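You operate a simulated robot arm through the tools that you are given. There is no shell and no other tool.

You run a simulated robot arm. Do the job below in one go: nothing can be reset, and whatever is moved stays where it is left.

TASK
Put the steel cap on the steel table away on the narrow machine stand. Put the spring block from the steel table on the long cover. Put the filter that says "fine" from the left end of the steel table on the vibrating table and the filter that says "DRY" on the long bench right of the vacuum. Put the beam on the grey island bench away in the white beam tray. Take the keypad on the grey island bench and put it away on the top of the back bench scale. Do these in any order. Set down upright: filter.
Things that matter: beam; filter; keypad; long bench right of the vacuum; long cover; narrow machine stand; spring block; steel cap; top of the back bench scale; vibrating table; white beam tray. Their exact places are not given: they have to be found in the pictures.

The check looks at the end state, three seconds after you hand in, the way a careful person would. Anything else that was tipped, shoved, dropped, spilled or broken makes it a failure. Lids that push on must go on centred and level and be pressed home; caps that screw on are set level and turned clockwise until they are tight.

THE ROBOT
A 6-joint arm with a four-finger gripper on a trunk, on a base that moves. Base frame: it is fixed to the floor where the robot stands at the start and does not move with it; the origin is under the middle of the robot, x ahead of it, y to its left, z up; the surface under the hand at the start is at about z = 0.84. Readings come in m, degrees, newtons and seconds.
With the tool pointing down near the work surface it reaches from about 0.12 to 0.92 m from the robot's upright axis, wherever it stands. Its first joint turns from -166.0 to 166.0 degrees. Places, roughly: beam [1.75, 1.5, 1]; filter [1.75, -0.25, 1]; keypad [1.5, 1.75, 0.75]; long bench right of the vacuum [1.7, -2.8, 0.9]; long cover (33x9x1 cm) [0.8, -0.2, 0.8]; narrow machine stand [-0.6, 3.6, 0.9]; spring block [1, 0, 0.75]; steel cap (7x7x3 cm) [0.5, -0.1, 0.8]; top of the back bench scale [1.7, -2.9, 0.9]; vibrating table [-1.5, 1.9, 1]; white beam tray (20x18 cm) [-1.06, 3.66, 0.86]. Payload 3.43 kg.
Tool frame: the origin (TCP) lies between the finger pads and is the grasp point; the fingertips stand 0.03 m ahead of it; z points along the fingers, y is the line along which they close. The gripper opens to 0.12 m; its body begins 0.085 m behind the TCP.
Orientation is that of the tool frame in the base frame, as a unit quaternion [w, x, y, z]. With the fingers straight down and closing along the base's y, the tool's x points along the base's -x, its y along +y and its z along -z.

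THE INTERFACE
- The arm moves only by the tool jog_arm. Its argument "motion" is one flat list of numbers, 7 for each row, row after row: the shift along the tool's x, y, z in m, then the turn, a rotation vector about the tool's x, y, z in degrees, then the closure, from 0 (fully open) to 1 (shut). In form: [dx, dy, dz, rx, ry, rz, jaw, dx, dy, dz, rx, ry, rz, jaw, ...]. A call has 1 to 20 rows; each row is the pose to reach, as a shift and turn from the pose commanded when the call began, along the tool's axes at that moment. Rows are played at 5 a second. More than 0.05 m and 8.6 degrees between two rows, or a gripper value outside its range, and nothing of the call is played. Where a pose cannot be reached the arm comes as near as it can. A force on the tool above 40 N (or 10 N above the force at the start of the call, whichever is more), or a blocked arm, ends the call early, and 0.2 s more pass. Each finger travels about 0.1362 m/s and halts on what it meets, pressing with about 22 N; the grip force reading is that of the motor and also rises with nothing between the fingers. The clock runs only during rows and for 0.2 s after the last one: add rows that repeat a pose to give the fingers time. The reply holds the time, the measured pose of the TCP, the force on the tool along the base axes, the opening and the grip force, in the units named above and with some noise, with the torque about the TCP (base axes, N m) and any sound that the robot's microphone picked up.
- Cameras (640 x 400 px; columns grow to the right, rows downward): "scene" is now at [0.049, 0.1527, 1.522]; the picture's right is [-0.58, -0.81, 0.00], its down [-0.54, 0.38, -0.75] and it looks along [0.61, -0.44, -0.66] (base axes); focal length 250 px, centre (320, 200). "wrist" rides on the gripper at [0.071, -0.017, -0.121] in the tool frame; the picture's right is [0.23, 0.97, 0.00], its down [-0.81, 0.19, -0.55] and it looks along [-0.54, 0.13, 0.83] (tool axes); focal length 275 px, centre (320, 200).
- get_image(camera): a new picture of that camera. The clock stands still meanwhile.
- move_column(by): moves the trunk up (or, below 0, down) by that many m; the arm and the scene camera ride with it, the base frame stays. It gives what a move gives, with no picture.
- drive_base(legs): drives the robot by 1 to 6 legs, each [ahead, left, turn to the left] in m, m and degrees, along the robot's own axes; the way and the turn of a leg run together, so that a leg with both is an arc; at most 1.5 m and 180 degrees a leg. The arm and the cameras ride along, it lands a little off, and it stops where it bumps. It gives what a move gives.
- aim_head(pan, tilt): turns the head with the scene camera to pan (to the left, within 120 degrees either way) and tilt (down, from -29 to 69), counted from straight ahead of the robot. It gives what a move gives.
- locate(camera, pixels): for up to 12 pixels [column, row] of the newest picture of that camera ("zoom" is the newest enlarged one), the place [x, y, z] in the base frame of the surface seen there, good to about 0.002 m. The clock stands still meanwhile.
- zoom(camera, box): a new picture of the part [left, top, right, bottom] of that camera's present view, enlarged. The clock stands still meanwhile.
- hand_in(): hands the job in; it is judged then, once.

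Open the gripper and draw the arm clear of the work before you hand the job in, unless the task says otherwise.

The tools are called after "Call:" as a command line: name --argument value ..., lists and objects as JSON in quotes. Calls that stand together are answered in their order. jog_arm: Moves the arm, as the interface text tells. Its arguments: {"type":"object","properties":{"motion":{"type":"array","items":{"type":"number"}}},"required":["motion"]} The other tools are called the same way: move_column (by) moves the trunk up or down; drive_base (legs) drives the base; aim_head (pan, tilt) turns the head that bears the scene camera; get_image (camera) takes a picture; locate (camera, pixels) gives the place of the surface under pixels of a picture; zoom (camera, box) takes an enlarged picture of a part of a camera's view; hand_in () hands the job in.

At the start:

```text
time_s: 0.0
eef_pos: [0.5136, -0.1164, 1.1015]
orientation: [0.0, 0.0, 1.0, 0.0]
ft_force: [-0.2, 0.0, 0.3]
moment: [-0.03, 0.03, -0.03]
width: 0.12
finger_force: 0.0
trunk travel left (down, up): [-0.1, 0.44]
robot x, y, heading: [-0.0016, -0.0006, 0.1]
head pan, tilt (commanded): [-35.7, 41.3]
```

scene: 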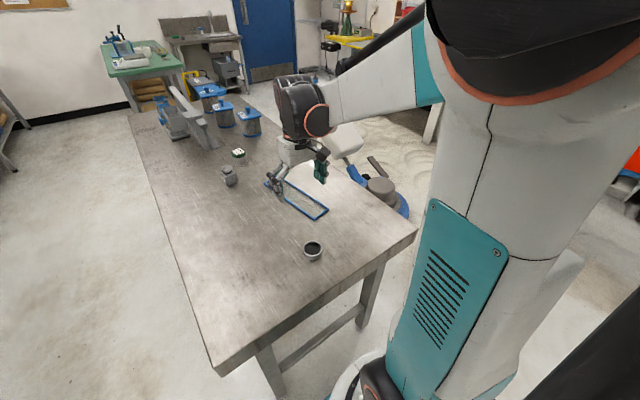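
wrist: 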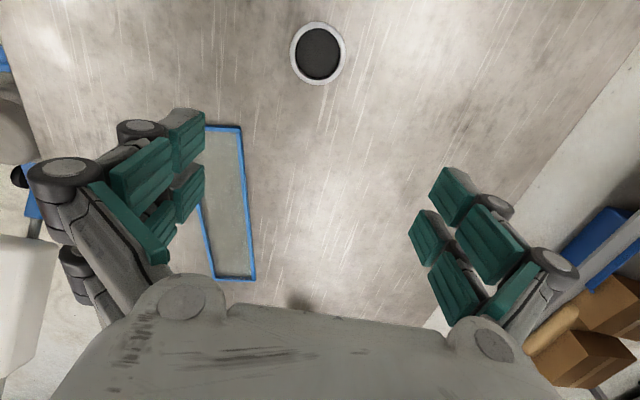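

I'll start by surveying: zoom into the steel table in the current scene view, where I can see the cap near (313,250), long cover frame near (297,200), and filters near (210-250, 90-130).

Call:
zoom --camera "scene" --box '[120, 60, 440, 260]'

Call:
locate --camera "scene" --pixels '[[313, 246], [230, 175], [239, 153], [300, 205], [270, 183], [320, 215], [208, 95], [224, 115], [248, 120], [175, 115], [205, 130], [416, 235]]'

```text
2.00 times, centred on (280, 160) of scene
```

zoom: 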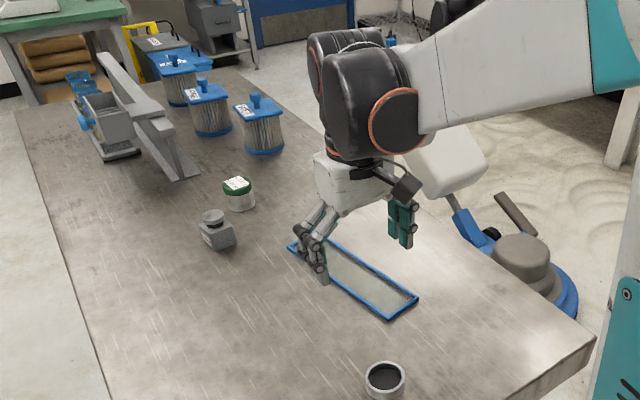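

```text
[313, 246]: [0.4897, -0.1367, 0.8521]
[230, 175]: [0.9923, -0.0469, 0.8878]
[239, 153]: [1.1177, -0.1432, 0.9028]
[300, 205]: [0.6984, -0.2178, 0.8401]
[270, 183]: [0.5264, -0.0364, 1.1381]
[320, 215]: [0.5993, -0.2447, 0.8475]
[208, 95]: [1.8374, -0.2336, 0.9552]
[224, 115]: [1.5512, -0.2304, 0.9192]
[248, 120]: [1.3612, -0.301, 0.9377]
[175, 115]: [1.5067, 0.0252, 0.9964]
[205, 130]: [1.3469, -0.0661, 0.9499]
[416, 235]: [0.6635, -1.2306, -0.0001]
```

The table holds a cap, a block, a round jar, a cover and several filters. I'll look around the room with the head to map all places.

Call:
zoom --camera "scene" --box '[180, 70, 276, 130]'

Call:
aim_head --pan 0 --tilt 20

Call:
get_image --camera "scene"

```text
6.67 times, centred on (228, 100) of scene
```

zoom: 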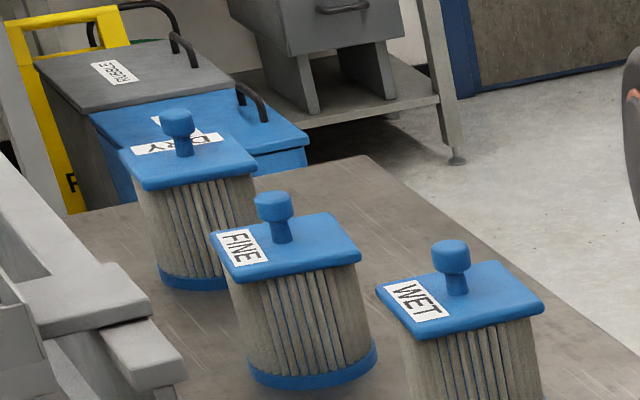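

```text
time_s: 1.0
eef_pos: [0.5141, -0.1156, 1.1033]
orientation: [0.0, 0.0, 1.0, 0.0]
ft_force: [0.0, -0.1, 0.7]
moment: [-0.01, -0.02, 0.01]
width: 0.1201
finger_force: 0.0
trunk travel left (down, up): [-0.1, 0.44]
robot x, y, heading: [0.0002, 0.0014, 0.1]
head pan, tilt (commanded): [0.0, 20.0]
```

```text
taken
```

scene: 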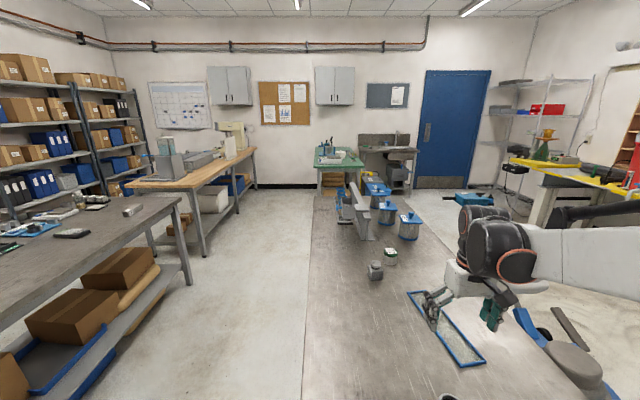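

Filters read DRY, FINE, WET. Next I pan left to see the island bench.

Call:
locate --camera "scene" --pixels '[[130, 210], [70, 233], [190, 285], [150, 180], [200, 250], [250, 180], [340, 155], [500, 195], [540, 165], [600, 185], [315, 330], [375, 270]]'

Call:
aim_head --pan 60 --tilt 25

Call:
get_image --camera "scene"

```text
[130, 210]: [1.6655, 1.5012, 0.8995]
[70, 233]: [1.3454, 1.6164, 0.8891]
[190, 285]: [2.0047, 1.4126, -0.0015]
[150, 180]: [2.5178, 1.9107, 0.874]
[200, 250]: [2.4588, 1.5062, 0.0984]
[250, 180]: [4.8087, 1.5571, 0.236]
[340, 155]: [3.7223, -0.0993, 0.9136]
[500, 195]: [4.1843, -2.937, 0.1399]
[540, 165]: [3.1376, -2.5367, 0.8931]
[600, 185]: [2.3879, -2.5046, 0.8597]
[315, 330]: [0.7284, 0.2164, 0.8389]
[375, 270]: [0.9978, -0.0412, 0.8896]
```

```text
time_s: 2.3
eef_pos: [0.5137, -0.118, 1.1022]
orientation: [0.0, 0.0, 1.0, 0.0]
ft_force: [1.3, -0.4, -0.6]
moment: [0.0, 0.02, -0.02]
width: 0.1201
finger_force: 0.1
trunk travel left (down, up): [-0.1, 0.44]
robot x, y, heading: [-0.0012, 0.0008, 0.1]
head pan, tilt (commanded): [60.0, 25.0]
```

```text
taken
```

scene: 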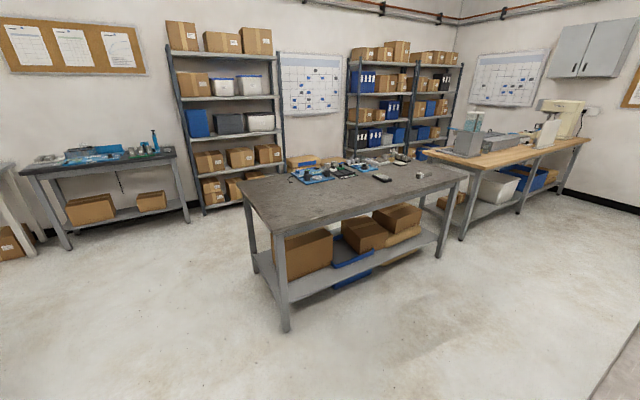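

Zooming on the island bench, then other pans.

Call:
zoom --camera "scene" --box '[240, 140, 480, 290]'

Call:
zoom --camera "scene" --box '[280, 150, 440, 190]'

Call:
locate --camera "scene" --pixels '[[240, 183], [283, 222], [468, 173], [384, 178], [422, 175], [315, 177], [345, 172], [362, 165], [400, 160], [70, 155], [160, 150], [120, 153]]'

Call:
aim_head --pan 115 --tilt 25

Call:
get_image --camera "scene"

```text
2.67 times, centred on (360, 215) of scene
```

zoom: 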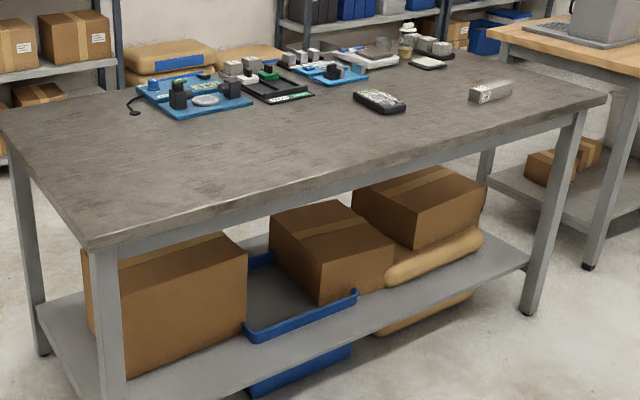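

```text
4.00 times, centred on (360, 170) of scene
```

zoom: 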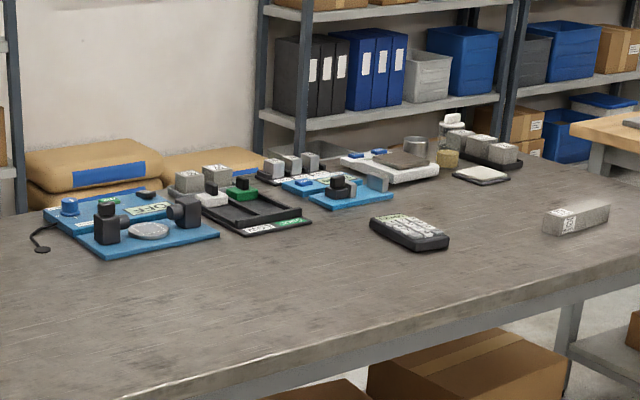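

```text
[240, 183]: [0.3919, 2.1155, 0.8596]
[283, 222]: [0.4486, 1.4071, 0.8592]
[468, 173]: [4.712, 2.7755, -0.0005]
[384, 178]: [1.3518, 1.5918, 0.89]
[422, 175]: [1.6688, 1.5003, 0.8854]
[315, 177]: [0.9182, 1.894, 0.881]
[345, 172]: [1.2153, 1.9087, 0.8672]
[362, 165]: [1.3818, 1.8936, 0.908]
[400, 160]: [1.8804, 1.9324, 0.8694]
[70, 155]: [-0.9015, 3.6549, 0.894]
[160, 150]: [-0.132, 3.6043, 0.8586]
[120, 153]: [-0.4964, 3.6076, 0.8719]
```

```text
time_s: 3.5
eef_pos: [0.5154, -0.117, 1.1026]
orientation: [0.001, -0.001, 1.0, 0.0]
ft_force: [0.4, -0.8, -0.1]
moment: [-0.01, -0.07, 0.02]
width: 0.1201
finger_force: 0.0
trunk travel left (down, up): [-0.1, 0.44]
robot x, y, heading: [-0.0022, -0.0016, 0.1]
head pan, tilt (commanded): [115.0, 25.0]
```

```text
taken
```

scene: 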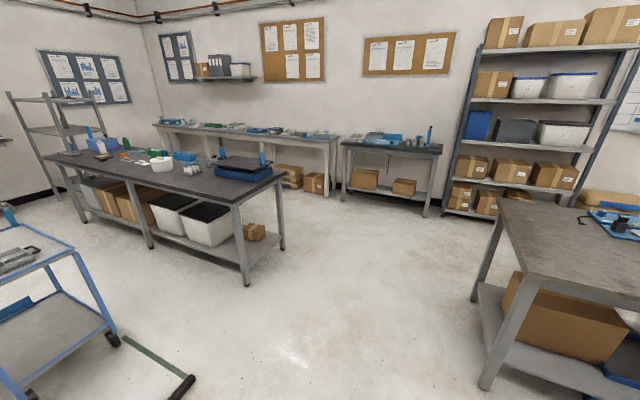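

Zooming into the dark bench to the left (vibrating table?) and the small dark bench with the tray/stand.

Call:
zoom --camera "scene" --box '[320, 110, 460, 220]'

Call:
zoom --camera "scene" --box '[30, 120, 300, 290]'

Call:
locate --camera "scene" --pixels '[[345, 143], [441, 150], [380, 137], [410, 142], [243, 165], [240, 197], [165, 165], [60, 158], [285, 172], [104, 145], [190, 160], [30, 245]]'

```text
3.64 times, centred on (390, 165) of scene
```

zoom: 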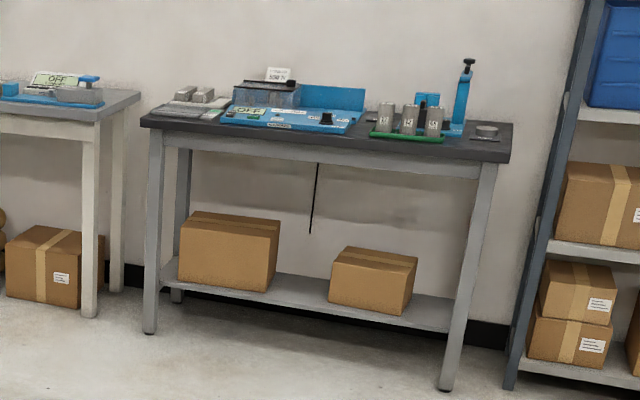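

```text
2.35 times, centred on (165, 205) of scene
```

zoom: 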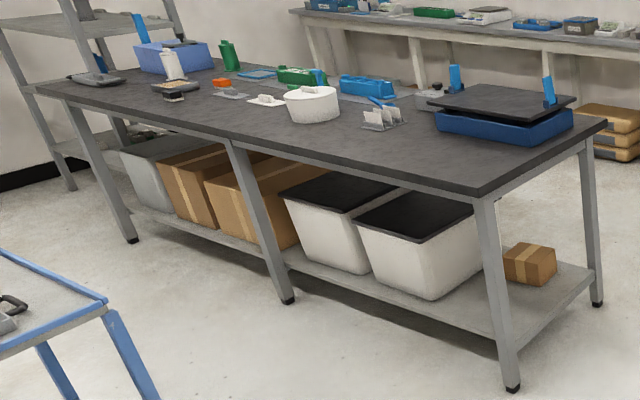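

```text
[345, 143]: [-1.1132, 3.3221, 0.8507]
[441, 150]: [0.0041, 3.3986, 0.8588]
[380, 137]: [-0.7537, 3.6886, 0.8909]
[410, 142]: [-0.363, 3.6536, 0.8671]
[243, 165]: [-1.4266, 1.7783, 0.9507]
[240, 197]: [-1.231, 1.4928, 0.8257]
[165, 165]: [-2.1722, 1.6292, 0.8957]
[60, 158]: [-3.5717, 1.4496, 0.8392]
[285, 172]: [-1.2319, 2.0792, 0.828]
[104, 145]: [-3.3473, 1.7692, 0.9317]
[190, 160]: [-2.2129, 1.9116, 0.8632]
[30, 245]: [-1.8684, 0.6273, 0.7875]
```

Next, look to the right for the vacuum bench and back bench scale.

Call:
aim_head --pan -60 --tilt 20

Call:
get_image --camera "scene"

Call:
aim_head --pan -110 --tilt 20

Call:
get_image --camera "scene"

```text
time_s: 6.2
eef_pos: [0.5141, -0.117, 1.1016]
orientation: [0.0, 0.0, 1.0, -0.001]
ft_force: [0.0, 0.8, -0.6]
moment: [0.02, -0.01, 0.03]
width: 0.1202
finger_force: 0.1
trunk travel left (down, up): [-0.1, 0.44]
robot x, y, heading: [-0.0013, 0.0003, 0.1]
head pan, tilt (commanded): [-60.0, 20.0]
```

```text
taken
```

scene: 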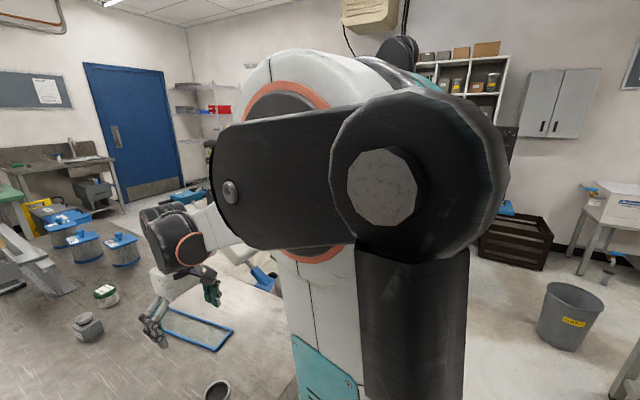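

```text
time_s: 7.4
eef_pos: [0.5147, -0.1173, 1.1033]
orientation: [-0.001, 0.0, 1.0, 0.0]
ft_force: [-0.6, -0.1, 0.0]
moment: [0.0, -0.03, -0.01]
width: 0.1201
finger_force: 0.0
trunk travel left (down, up): [-0.1, 0.44]
robot x, y, heading: [-0.0006, -0.0016, -0.1]
head pan, tilt (commanded): [-110.0, 20.0]
```

```text
taken
```

scene: 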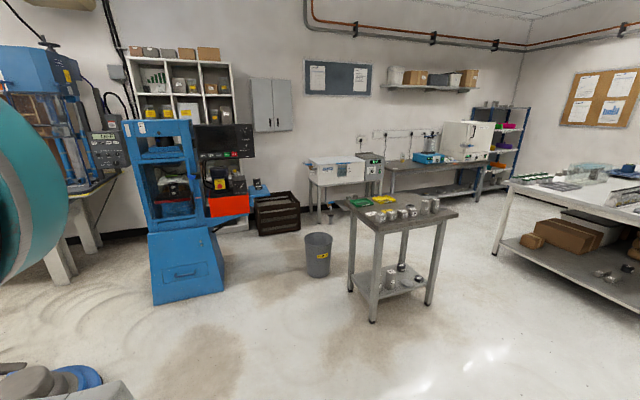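

The arm blocks part of the right. I'll go back to looking at the steel table for details of the spring block, cap, cover and table edges.

Call:
aim_head --pan -10 --tilt 50

Call:
get_image --camera "scene"

```text
time_s: 9.1
eef_pos: [0.5149, -0.1173, 1.1011]
orientation: [0.0, 0.0, 1.0, 0.0]
ft_force: [0.5, 0.0, -0.3]
moment: [-0.03, -0.02, 0.03]
width: 0.1199
finger_force: 0.1
trunk travel left (down, up): [-0.1, 0.44]
robot x, y, heading: [-0.001, -0.0044, 0.0]
head pan, tilt (commanded): [-10.0, 50.0]
```

```text
taken
```

scene: 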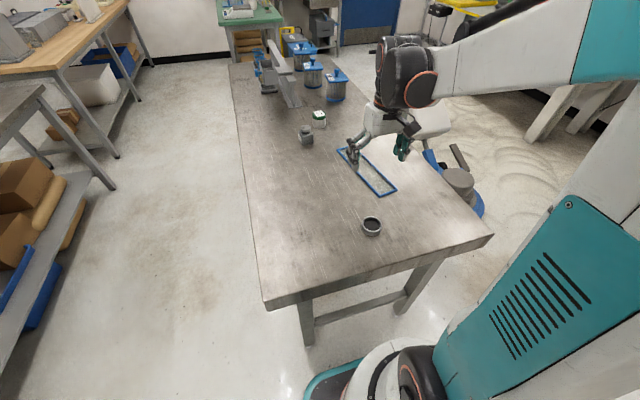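

Call:
locate --camera "scene" --pixels '[[268, 300], [488, 238], [230, 68], [345, 152], [382, 192], [395, 187], [372, 222], [372, 231], [306, 130], [318, 113], [440, 195], [420, 290]]'

Call:
zoom --camera "scene" --box '[240, 40, 400, 140]'

Call:
zoom --camera "scene" --box '[280, 100, 440, 250]'

Call:
zoom --camera "scene" --box '[285, 100, 349, 150]'

```text
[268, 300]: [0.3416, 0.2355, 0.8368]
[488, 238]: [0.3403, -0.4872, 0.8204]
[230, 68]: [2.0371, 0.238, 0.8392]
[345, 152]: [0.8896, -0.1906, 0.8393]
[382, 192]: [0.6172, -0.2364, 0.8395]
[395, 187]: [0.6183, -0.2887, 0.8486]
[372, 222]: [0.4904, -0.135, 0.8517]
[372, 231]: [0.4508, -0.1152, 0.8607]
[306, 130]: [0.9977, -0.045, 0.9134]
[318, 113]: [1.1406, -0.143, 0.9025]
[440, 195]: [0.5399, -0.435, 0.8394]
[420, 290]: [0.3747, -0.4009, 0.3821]
```

```text
4.00 times, centred on (320, 90) of scene
```

zoom: 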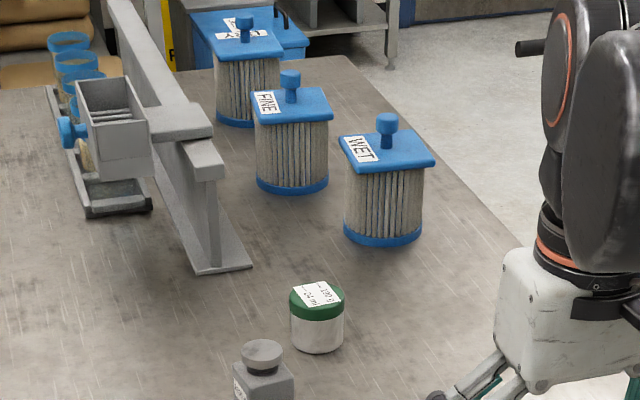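

```text
2.67 times, centred on (360, 175) of scene
```

zoom: 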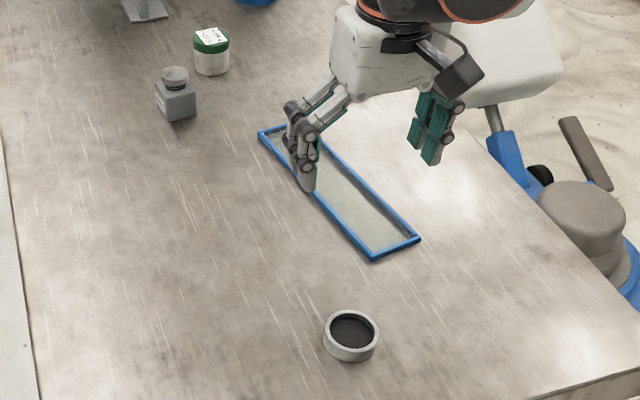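

```text
8.00 times, centred on (317, 125) of scene
```

zoom: 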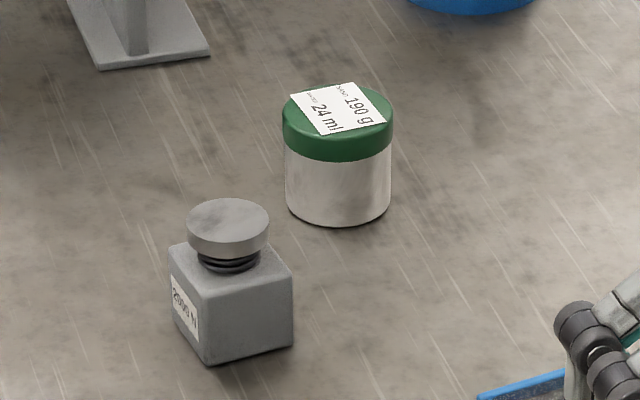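

The spring block is the grey "2000 N" block with a round button top at about (0.995,-0.045); the cap is an open ring at (0.49,-0.136). I'll look straight down to learn the base footprint clearance.

Call:
aim_head --pan 0 --tilt 69

Call:
get_image --camera "scene"

Call:
aim_head --pan 90 --tilt 69

Call:
get_image --camera "scene"

```text
time_s: 9.9
eef_pos: [0.5137, -0.1164, 1.101]
orientation: [0.001, 0.0, 1.0, 0.001]
ft_force: [0.0, -0.3, 0.8]
moment: [-0.04, 0.01, 0.0]
width: 0.12
finger_force: 0.0
trunk travel left (down, up): [-0.1, 0.44]
robot x, y, heading: [0.0008, 0.0028, 0.0]
head pan, tilt (commanded): [0.0, 68.8]
```

```text
taken
```

scene: 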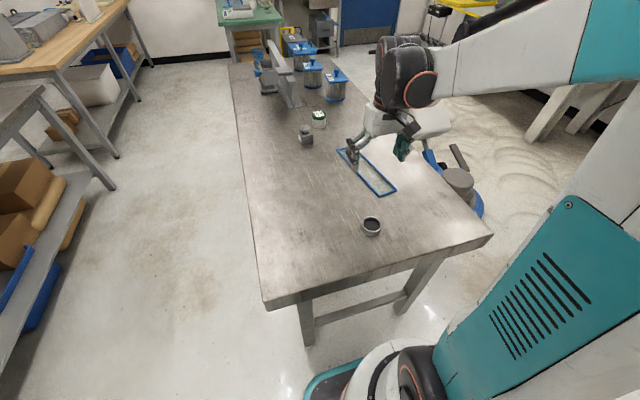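

```text
time_s: 11.6
eef_pos: [0.5154, -0.1173, 1.1023]
orientation: [0.0, -0.001, 1.0, 0.001]
ft_force: [0.0, 0.0, 0.9]
moment: [0.03, -0.03, 0.0]
width: 0.1199
finger_force: 0.0
trunk travel left (down, up): [-0.1, 0.44]
robot x, y, heading: [-0.0029, 0.0002, 0.1]
head pan, tilt (commanded): [90.0, 68.8]
```

```text
taken
```

scene: 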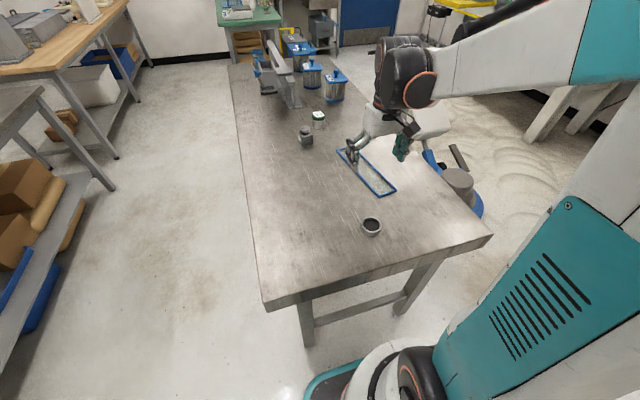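

The two pictures look identical to the earlier one, so the head may not have moved. I'll check again with a new aim.

Call:
aim_head --pan 30 --tilt 60

Call:
get_image --camera "scene"

```text
time_s: 12.9
eef_pos: [0.5145, -0.1158, 1.1025]
orientation: [0.001, 0.0, 1.0, 0.0]
ft_force: [0.7, -0.6, 0.1]
moment: [0.02, -0.02, 0.0]
width: 0.1201
finger_force: 0.1
trunk travel left (down, up): [-0.1, 0.44]
robot x, y, heading: [0.0007, 0.0019, -0.1]
head pan, tilt (commanded): [30.0, 60.0]
```

```text
taken
```

scene: 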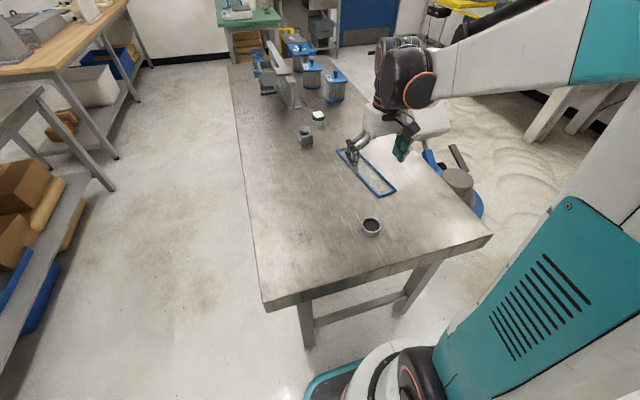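

The head seems stuck or the picture stale. I'll check by trying small moves and the zoom view.

Call:
aim_head --pan -10 --tilt 30

Call:
zoom --camera "scene" --box '[0, 0, 640, 400]'

Call:
get_image --camera "wrist"

```text
time_s: 14.0
eef_pos: [0.5138, -0.1176, 1.1026]
orientation: [0.0, -0.001, 1.0, 0.0]
ft_force: [-1.2, 0.3, 0.1]
moment: [0.01, -0.02, 0.0]
width: 0.1201
finger_force: 0.1
trunk travel left (down, up): [-0.1, 0.44]
robot x, y, heading: [-0.004, -0.0015, 0.1]
head pan, tilt (commanded): [-10.0, 30.0]
```

```text
1.00 times, centred on (320, 200) of scene (not enlarged: the box is as wide or as high as the picture)
```

zoom: 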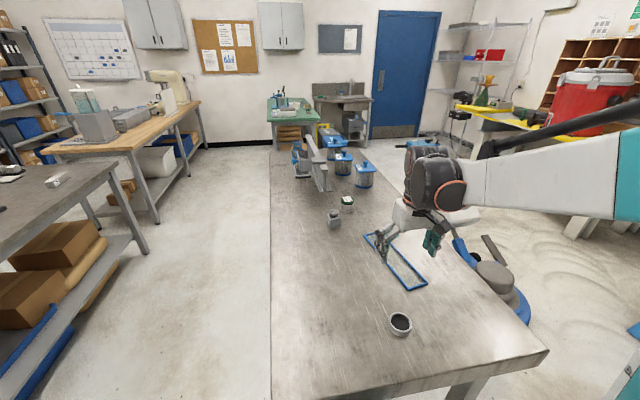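

```text
taken
```

wrist: 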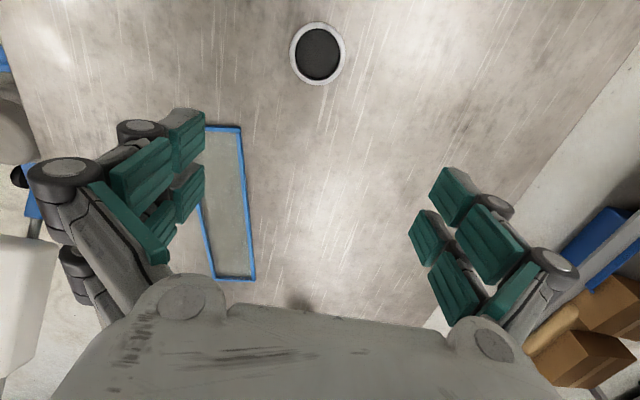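

The earlier frames were stale; now it's live (pan -10, tilt 30). I'll retry looking down.

Call:
aim_head --pan 0 --tilt 68

Call:
get_image --camera "scene"

Call:
aim_head --pan 90 --tilt 65

Call:
get_image --camera "scene"

```text
time_s: 15.0
eef_pos: [0.5136, -0.1173, 1.1026]
orientation: [0.001, 0.0, 1.0, 0.001]
ft_force: [-1.0, 0.5, -0.1]
moment: [0.04, 0.0, 0.01]
width: 0.1201
finger_force: 0.1
trunk travel left (down, up): [-0.1, 0.44]
robot x, y, heading: [0.0033, 0.0018, -0.0]
head pan, tilt (commanded): [0.0, 68.0]
```

```text
taken
```

scene: 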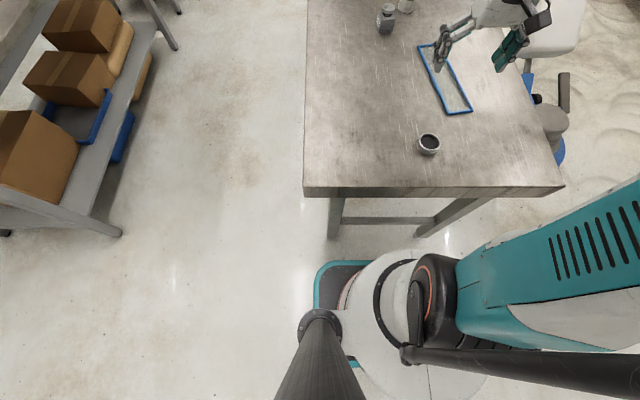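

```text
time_s: 16.7
eef_pos: [0.513, -0.1158, 1.1025]
orientation: [0.0, 0.0, 1.0, 0.0]
ft_force: [0.3, -0.5, 0.0]
moment: [0.03, -0.01, 0.0]
width: 0.1198
finger_force: 0.0
trunk travel left (down, up): [-0.1, 0.44]
robot x, y, heading: [-0.0009, -0.0015, 0.2]
head pan, tilt (commanded): [90.0, 65.0]
```

```text
taken
```

scene: 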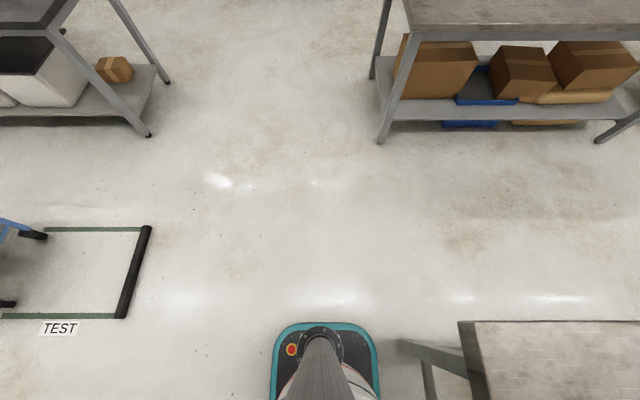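

Locating the base outline points and nearby obstacles in this view.

Call:
locate --camera "scene" --pixels '[[275, 340], [300, 325], [350, 325], [374, 345], [272, 390], [380, 390], [420, 390], [460, 325], [148, 135], [380, 140], [598, 140], [145, 230]]'

Call:
aim_head --pan 0 --tilt 67

Call:
get_image --camera "scene"

Call:
locate --camera "scene" --pixels '[[318, 275], [350, 262], [318, 300], [306, 190], [560, 190], [330, 238], [420, 238], [330, 225], [400, 222]]'

```text
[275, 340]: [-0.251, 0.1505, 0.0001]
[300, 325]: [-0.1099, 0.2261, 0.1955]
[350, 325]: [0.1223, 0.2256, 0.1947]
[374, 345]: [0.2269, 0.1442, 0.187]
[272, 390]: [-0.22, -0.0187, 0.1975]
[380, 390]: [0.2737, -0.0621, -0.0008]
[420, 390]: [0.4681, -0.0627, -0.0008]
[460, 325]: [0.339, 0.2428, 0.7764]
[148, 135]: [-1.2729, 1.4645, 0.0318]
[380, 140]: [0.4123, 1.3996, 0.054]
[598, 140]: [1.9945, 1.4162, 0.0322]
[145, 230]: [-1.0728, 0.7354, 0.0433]
```

```text
time_s: 18.3
eef_pos: [0.5141, -0.1162, 1.1029]
orientation: [-0.001, 0.0, 1.0, 0.0]
ft_force: [-0.4, 0.7, 0.0]
moment: [-0.01, -0.01, 0.02]
width: 0.1201
finger_force: 0.0
trunk travel left (down, up): [-0.1, 0.44]
robot x, y, heading: [0.0025, 0.0022, -0.0]
head pan, tilt (commanded): [0.0, 67.0]
```

```text
taken
```

scene: 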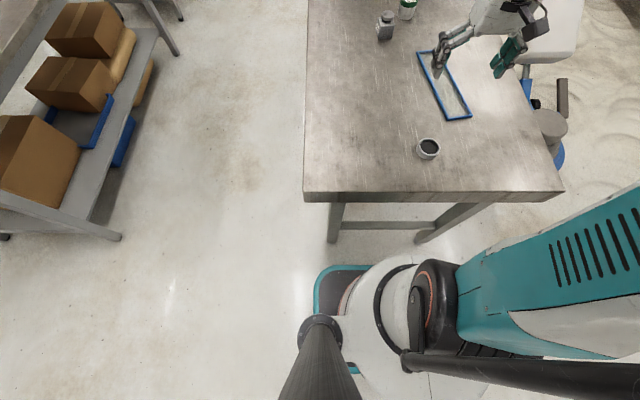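

```text
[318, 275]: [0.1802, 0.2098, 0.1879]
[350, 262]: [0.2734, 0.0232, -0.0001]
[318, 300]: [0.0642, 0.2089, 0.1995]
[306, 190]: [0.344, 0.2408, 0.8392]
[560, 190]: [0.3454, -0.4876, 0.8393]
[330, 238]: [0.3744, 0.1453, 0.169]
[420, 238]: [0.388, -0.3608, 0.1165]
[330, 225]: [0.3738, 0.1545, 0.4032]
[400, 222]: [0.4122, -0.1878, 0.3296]
```

Base half-width is about 0.24 m. Now locate the cap edges precisely in the wrist view (ring centred near (318,53)).

Call:
locate --camera "wrist" --pixels '[[292, 53], [343, 53], [318, 24], [318, 82], [318, 53], [318, 95], [360, 53], [208, 130], [240, 128], [220, 279], [253, 279]]'

Call:
locate --camera "scene" --pixels '[[417, 145], [439, 145], [428, 138], [428, 150], [428, 146], [428, 157]]'

Call:
zoom --camera "scene" --box '[396, 120, 460, 180]'

```text
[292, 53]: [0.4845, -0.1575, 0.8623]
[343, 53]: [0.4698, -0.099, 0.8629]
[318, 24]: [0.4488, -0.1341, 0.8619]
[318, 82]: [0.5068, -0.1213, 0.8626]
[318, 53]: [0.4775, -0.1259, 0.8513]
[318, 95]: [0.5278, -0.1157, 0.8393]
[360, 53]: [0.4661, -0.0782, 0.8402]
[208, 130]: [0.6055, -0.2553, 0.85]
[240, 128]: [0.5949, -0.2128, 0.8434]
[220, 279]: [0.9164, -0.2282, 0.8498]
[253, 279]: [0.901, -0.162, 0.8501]
```

```text
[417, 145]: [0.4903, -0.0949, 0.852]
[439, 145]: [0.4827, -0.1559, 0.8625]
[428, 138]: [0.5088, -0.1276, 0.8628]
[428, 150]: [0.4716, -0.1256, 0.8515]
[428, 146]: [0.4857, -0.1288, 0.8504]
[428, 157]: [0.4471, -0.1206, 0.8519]
```

```text
6.67 times, centred on (428, 150) of scene
```

zoom: 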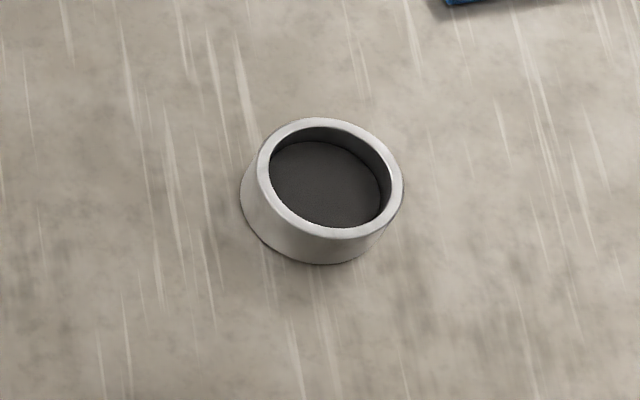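

Cap centre ≈ (0.478, -0.128), top z 0.862. I move above it first and check.

Call:
jog_arm --motion '[0.018, -0.005, 0.03, 0, 0, 0, 0, 0.036, -0.011, 0.06, 0, 0, 0, 0, 0.036, -0.011, 0.1, 0, 0, 0, 0, 0.036, -0.011, 0.14, 0, 0, 0, 0, 0.036, -0.011, 0.14, 0, 0, 0, 0]'

Call:
get_image --camera "wrist"

```text
time_s: 19.5
eef_pos: [0.477, -0.1296, 0.9602]
orientation: [0.0, 0.0, 1.0, 0.0]
ft_force: [-0.2, 0.3, 0.9]
moment: [0.02, 0.05, 0.01]
width: 0.12
finger_force: 0.1
trunk travel left (down, up): [-0.1, 0.44]
robot x, y, heading: [-0.0003, 0.0014, -0.2]
head pan, tilt (commanded): [0.0, 67.0]
```

```text
taken
```

wrist: 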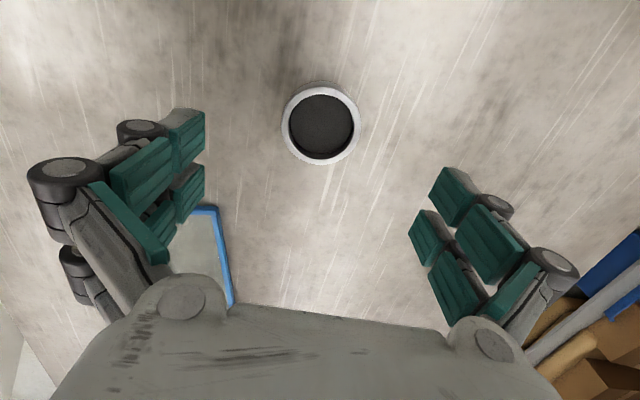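

The cap at (320,126) lies right on the tool axis. I descend to z≈0.872 and close.

Call:
jog_arm --motion '[0, 0, 0.03, 0, 0, 0, 0, 0, 0, 0.06, 0, 0, 0, 0, 0, 0, 0.08, 0, 0, 0, 0, 0, 0, 0.088, 0, 0, 0, 0, 0, 0, 0.088, 0, 0, 0, 0.3, 0, 0, 0.088, 0, 0, 0, 0.6, 0, 0, 0.088, 0, 0, 0, 0.8, 0, 0, 0.088, 0, 0, 0, 0.8]'

Call:
get_image --camera "wrist"

```text
time_s: 21.3
eef_pos: [0.4775, -0.1286, 0.8754]
orientation: [0.0, 0.0, 1.0, 0.001]
ft_force: [-0.2, 1.1, 0.6]
moment: [0.1, -0.03, -0.01]
width: 0.0651
finger_force: 22.1
trunk travel left (down, up): [-0.1, 0.44]
robot x, y, heading: [-0.0016, -0.0008, 0.2]
head pan, tilt (commanded): [0.0, 67.0]
```

```text
taken
```

wrist: 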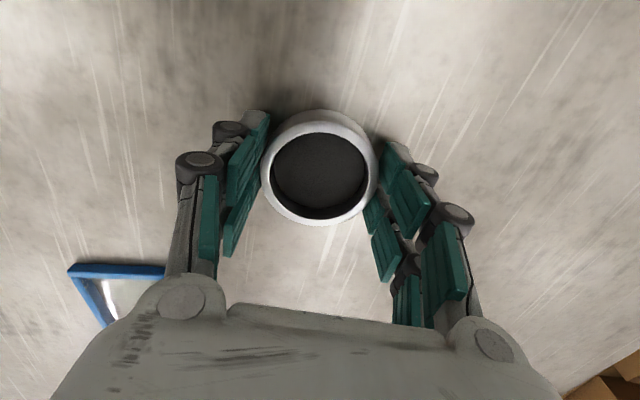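

Cap held (width 0.065). Lift it and retract a little before driving.

Call:
jog_arm --motion '[0, 0, -0.03, 0, 0, 0, 0.8, 0, 0, -0.08, 0, 0, 0, 0.8, 0, 0, -0.13, 0, 0, 0, 0.8, 0.02, 0, -0.175, 0, 0, 0, 0.8, 0.05, 0, -0.21, 0, 0, 0, 0.8, 0.08, 0.02, -0.24, 0, 0, 0, 0.8, 0.1, 0.04, -0.27, 0, 0, 0, 0.8, 0.1, 0.06, -0.27, 0, 0, 0, 0.8]'

Call:
drive_base --legs '[[-0.4, 0, 0], [0, 0, 90]]'

Call:
aim_head --pan 0 --tilt 25

Call:
get_image --camera "scene"

```text
time_s: 23.0
eef_pos: [0.4524, -0.0961, 1.1567]
orientation: [-0.001, -0.004, 1.0, 0.0]
ft_force: [0.8, -0.3, -4.2]
moment: [0.02, 0.02, 0.0]
width: 0.065
finger_force: 21.8
trunk travel left (down, up): [-0.1, 0.44]
robot x, y, heading: [0.0024, 0.0023, -0.1]
head pan, tilt (commanded): [0.0, 67.0]
stopped in row 8: the arm was blocked; the commanded pose is now the measured one
```

```text
time_s: 29.3
eef_pos: [-0.2942, 0.4496, 1.1578]
orientation: [0.001, -0.706, 0.708, 0.0]
ft_force: [-0.3, 0.3, -3.7]
moment: [-0.01, 0.0, 0.02]
width: 0.0655
finger_force: 21.6
trunk travel left (down, up): [-0.1, 0.44]
robot x, y, heading: [-0.397, -0.0017, 89.4]
head pan, tilt (commanded): [0.0, 67.0]
```

```text
time_s: 30.4
eef_pos: [-0.2955, 0.4527, 1.1576]
orientation: [0.0, 0.707, -0.707, 0.0]
ft_force: [0.0, 0.1, -3.5]
moment: [0.01, -0.02, -0.03]
width: 0.0652
finger_force: 22.2
trunk travel left (down, up): [-0.1, 0.44]
robot x, y, heading: [-0.3973, 0.0017, 89.5]
head pan, tilt (commanded): [0.0, 25.0]
```

```text
taken
```

scene: 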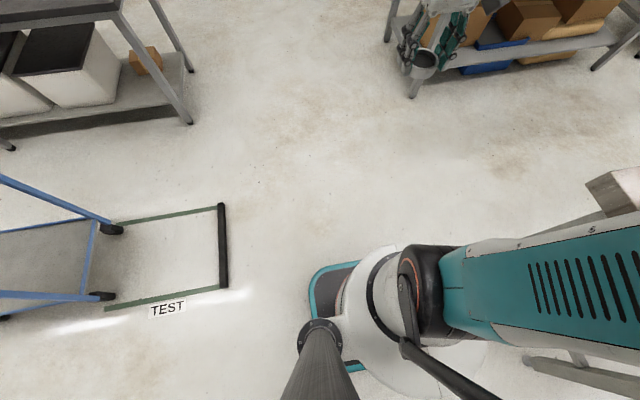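

The arm is 0.45 m ahead with the cap held. The picture lags, so I retake it.

Call:
get_image --camera "scene"

```text
taken
```

scene: 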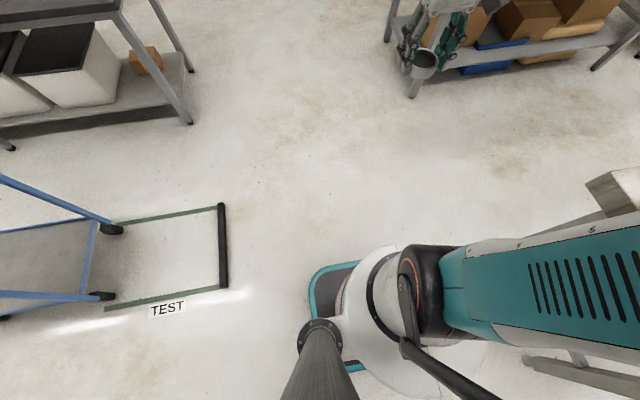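

The head did not follow. I command it again.

Call:
aim_head --pan 5 --tilt 22

Call:
get_image --camera "scene"

```text
time_s: 31.1
eef_pos: [-0.2961, 0.4526, 1.1573]
orientation: [0.0, 0.707, -0.707, 0.0]
ft_force: [-0.3, 0.8, -3.8]
moment: [-0.04, 0.01, 0.0]
width: 0.0653
finger_force: 21.8
trunk travel left (down, up): [-0.1, 0.44]
robot x, y, heading: [-0.3963, -0.0001, 89.5]
head pan, tilt (commanded): [5.0, 22.0]
```

```text
taken
```

scene: 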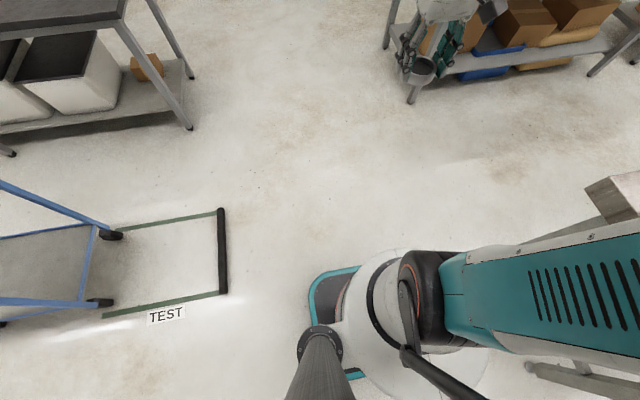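

The head barely moved. Let me command it once more and check.

Call:
aim_head --pan 0 --tilt 30

Call:
get_image --camera "scene"

```text
time_s: 31.8
eef_pos: [-0.2965, 0.4521, 1.1583]
orientation: [0.0, 0.708, -0.706, 0.0]
ft_force: [0.5, 0.1, -3.7]
moment: [-0.01, 0.02, 0.0]
width: 0.0652
finger_force: 22.2
trunk travel left (down, up): [-0.1, 0.44]
robot x, y, heading: [-0.3933, 0.0002, 89.5]
head pan, tilt (commanded): [0.0, 30.0]
```

```text
taken
```

scene: 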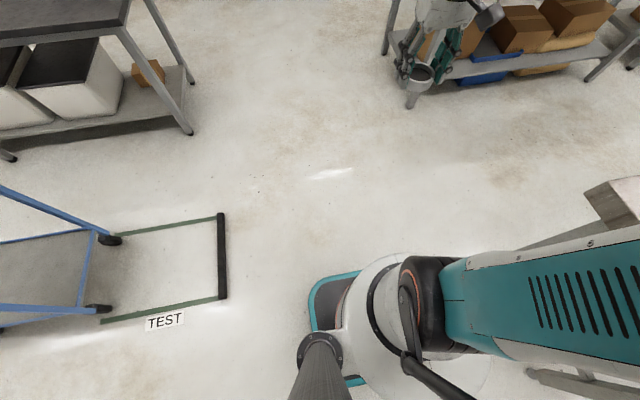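

The head creeps slowly. I drive on toward the small dark bench (staying 0.8 m short) and then re-aim.

Call:
drive_base --legs '[[1.3, 0, 0.5], [1.2, 0.2, 0]]'

Call:
aim_head --pan 0 --tilt 30

Call:
get_image --camera "scene"

```text
time_s: 44.0
eef_pos: [-0.4724, 2.9386, 1.1578]
orientation: [-0.001, 0.708, -0.706, -0.001]
ft_force: [0.4, 0.4, -4.5]
moment: [0.0, -0.01, -0.01]
width: 0.0652
finger_force: 22.1
trunk travel left (down, up): [-0.1, 0.44]
robot x, y, heading: [-0.5755, 2.486, 89.3]
head pan, tilt (commanded): [0.0, 30.0]
```

```text
time_s: 44.5
eef_pos: [-0.4724, 2.939, 1.158]
orientation: [0.0, 0.708, -0.706, 0.0]
ft_force: [0.2, -0.2, -2.7]
moment: [0.0, 0.03, 0.02]
width: 0.0654
finger_force: 21.5
trunk travel left (down, up): [-0.1, 0.44]
robot x, y, heading: [-0.5747, 2.4842, 89.3]
head pan, tilt (commanded): [0.0, 30.0]
```

```text
taken
```

scene: 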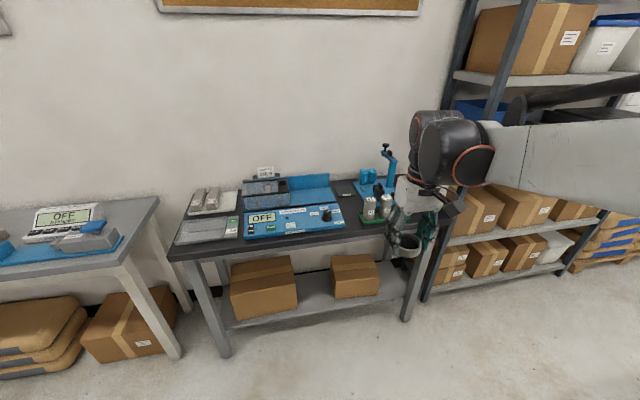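

The head view works now. Zoom on the bench to identify the white beam tray and the narrow machine stand.

Call:
zoom --camera "scene" --box '[160, 140, 360, 265]'

Call:
zoom --camera "scene" --box '[320, 130, 440, 240]'

Call:
locate --camera "scene" --pixels '[[194, 213], [213, 196], [236, 202], [205, 232], [265, 190], [310, 185], [262, 217], [345, 190], [370, 185], [372, 205], [170, 250], [410, 232]]'

```text
3.20 times, centred on (260, 202) of scene
```

zoom: 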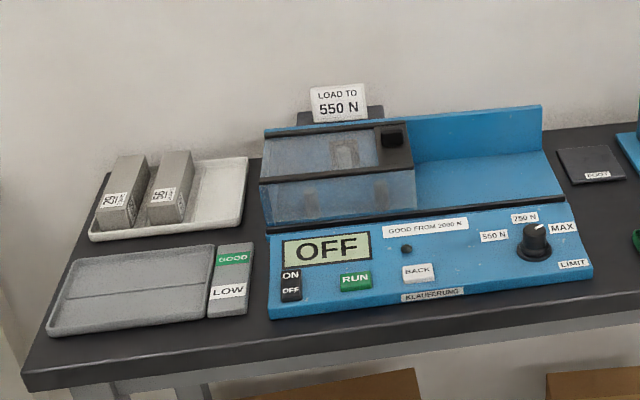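

```text
3.64 times, centred on (380, 185) of scene
```

zoom: 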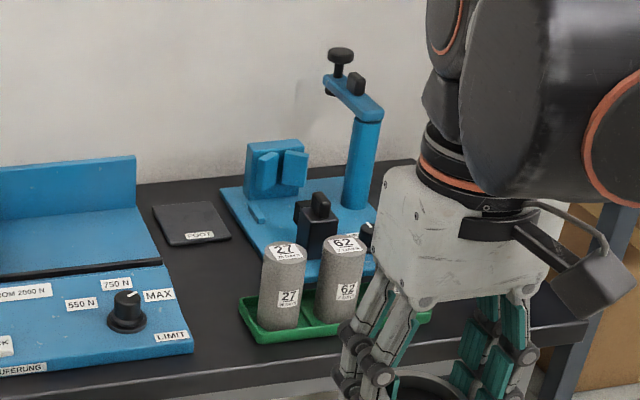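

```text
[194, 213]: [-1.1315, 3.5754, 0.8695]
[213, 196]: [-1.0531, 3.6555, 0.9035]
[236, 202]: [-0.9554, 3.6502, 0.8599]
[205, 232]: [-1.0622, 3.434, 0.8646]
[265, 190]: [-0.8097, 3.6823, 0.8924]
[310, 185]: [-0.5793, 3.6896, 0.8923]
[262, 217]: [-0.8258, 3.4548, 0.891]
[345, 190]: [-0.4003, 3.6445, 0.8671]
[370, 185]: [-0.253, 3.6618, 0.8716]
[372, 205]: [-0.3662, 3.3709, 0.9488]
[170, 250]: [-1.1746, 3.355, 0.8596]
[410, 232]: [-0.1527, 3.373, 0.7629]
```

The white beam tray is at (213,196) px with two beams. The blue machine ledge right of the clear cover around (310,185) matches the narrow machine stand (-0.6,3.6,0.9). I measure it.

Call:
zoom --camera "scene" --box '[235, 160, 365, 241]'

Call:
locate --camera "zoom" --pixels '[[280, 220], [420, 190], [280, 120], [400, 100], [350, 165], [455, 190], [480, 105], [250, 235], [470, 200], [300, 180], [500, 175], [540, 155]]'

```text
4.92 times, centred on (300, 200) of scene
```

zoom: 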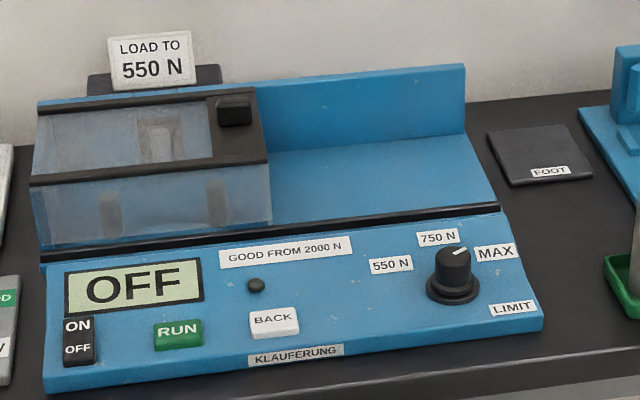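

```text
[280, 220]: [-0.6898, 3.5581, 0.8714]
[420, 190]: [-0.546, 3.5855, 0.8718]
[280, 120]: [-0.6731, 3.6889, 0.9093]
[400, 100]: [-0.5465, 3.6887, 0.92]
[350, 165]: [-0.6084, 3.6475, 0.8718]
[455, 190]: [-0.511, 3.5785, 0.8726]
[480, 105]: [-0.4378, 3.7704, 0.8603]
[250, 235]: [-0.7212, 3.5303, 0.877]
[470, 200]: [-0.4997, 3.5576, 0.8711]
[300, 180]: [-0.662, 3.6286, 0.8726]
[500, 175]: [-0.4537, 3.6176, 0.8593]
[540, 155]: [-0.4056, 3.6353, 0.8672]
```

The ledge spans x -0.70..-0.49, y 3.55..3.69 at z≈0.872 — it is the stand. Drive 0.45 m forward so it's in reach.

Call:
drive_base --legs '[[0.45, 0, 0.5]]'

Call:
get_image --camera "scene"

Call:
get_image --camera "wrist"

```text
time_s: 47.3
eef_pos: [-0.4774, 3.3928, 1.1578]
orientation: [0.0, 0.713, -0.701, 0.0]
ft_force: [0.4, -0.2, -4.4]
moment: [-0.01, 0.0, 0.01]
width: 0.0652
finger_force: 21.9
trunk travel left (down, up): [-0.1, 0.44]
robot x, y, heading: [-0.5739, 2.9367, 90.7]
head pan, tilt (commanded): [0.0, 30.0]
```

```text
taken
```

scene: 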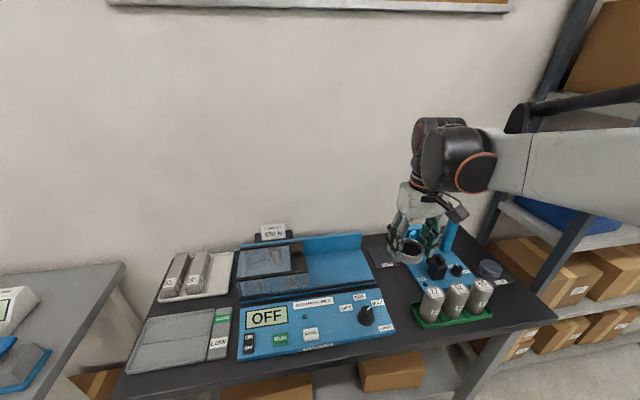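

```text
taken
```

wrist: 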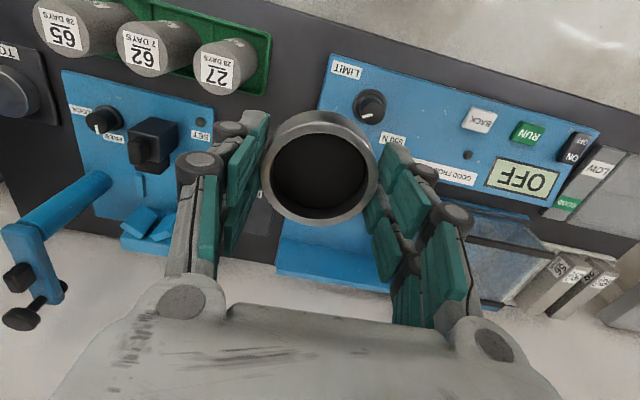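

Tool x now points toward -y, tool y toward -x. Move above the ledge target (-0.58, 3.62), keeping height.

Call:
jog_arm --motion '[-0.038, 0.016, 0, 0, 0, 0, 0.8, -0.076, 0.033, 0, 0, 0, 0, 0.8, -0.114, 0.049, 0, 0, 0, 0, 0.8, -0.153, 0.066, 0, 0, 0, 0, 0.8, -0.191, 0.082, 0, 0, 0, 0, 0.8, -0.229, 0.0985, 0, 0, 0, 0, 0.8, -0.229, 0.0985, 0.04, 0, 0, 0, 0.8, -0.229, 0.0985, 0.08, 0, 0, 0, 0.8, -0.229, 0.0985, 0.12, 0, 0, 0, 0.8, -0.229, 0.0985, 0.16, 0, 0, 0, 0.8, -0.229, 0.0985, 0.16, 0, 0, 0, 0.8]'

Call:
get_image --camera "wrist"

Call:
get_image --camera "scene"

```text
time_s: 49.7
eef_pos: [-0.5819, 3.6203, 0.9984]
orientation: [-0.001, 0.713, -0.701, 0.0]
ft_force: [1.2, -0.2, -3.2]
moment: [-0.05, -0.01, 0.01]
width: 0.0653
finger_force: 22.0
trunk travel left (down, up): [-0.1, 0.44]
robot x, y, heading: [-0.5729, 2.9355, 90.5]
head pan, tilt (commanded): [0.0, 30.0]
```

```text
taken
```

wrist: 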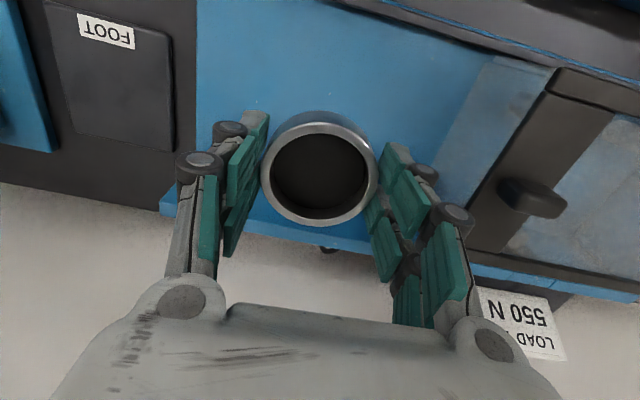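

```text
taken
```

scene: 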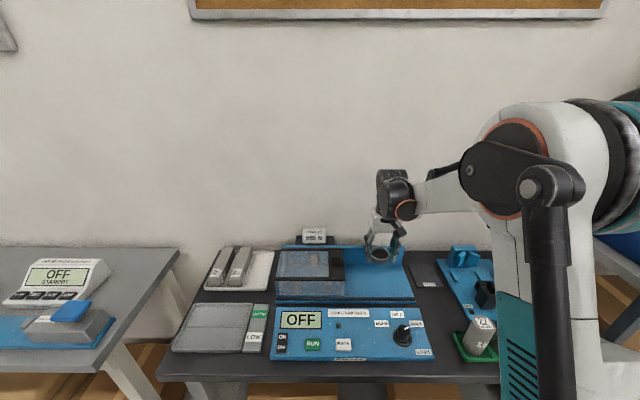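

Check surfaces near the cap from the wrist view before lowering.

Call:
locate --camera "wrist" --pixels '[[210, 100], [220, 60], [330, 30], [420, 60], [300, 90], [210, 200], [290, 235], [430, 140], [400, 120], [460, 170], [220, 215], [250, 225]]'

```text
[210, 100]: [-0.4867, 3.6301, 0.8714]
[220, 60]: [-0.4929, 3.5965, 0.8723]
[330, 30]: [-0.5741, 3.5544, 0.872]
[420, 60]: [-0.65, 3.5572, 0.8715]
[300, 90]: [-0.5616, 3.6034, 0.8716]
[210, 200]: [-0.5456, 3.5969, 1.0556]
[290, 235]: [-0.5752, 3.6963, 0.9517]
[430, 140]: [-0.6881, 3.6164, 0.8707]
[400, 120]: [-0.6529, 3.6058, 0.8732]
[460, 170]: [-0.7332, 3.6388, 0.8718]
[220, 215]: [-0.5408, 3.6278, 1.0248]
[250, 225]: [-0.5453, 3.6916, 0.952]
```

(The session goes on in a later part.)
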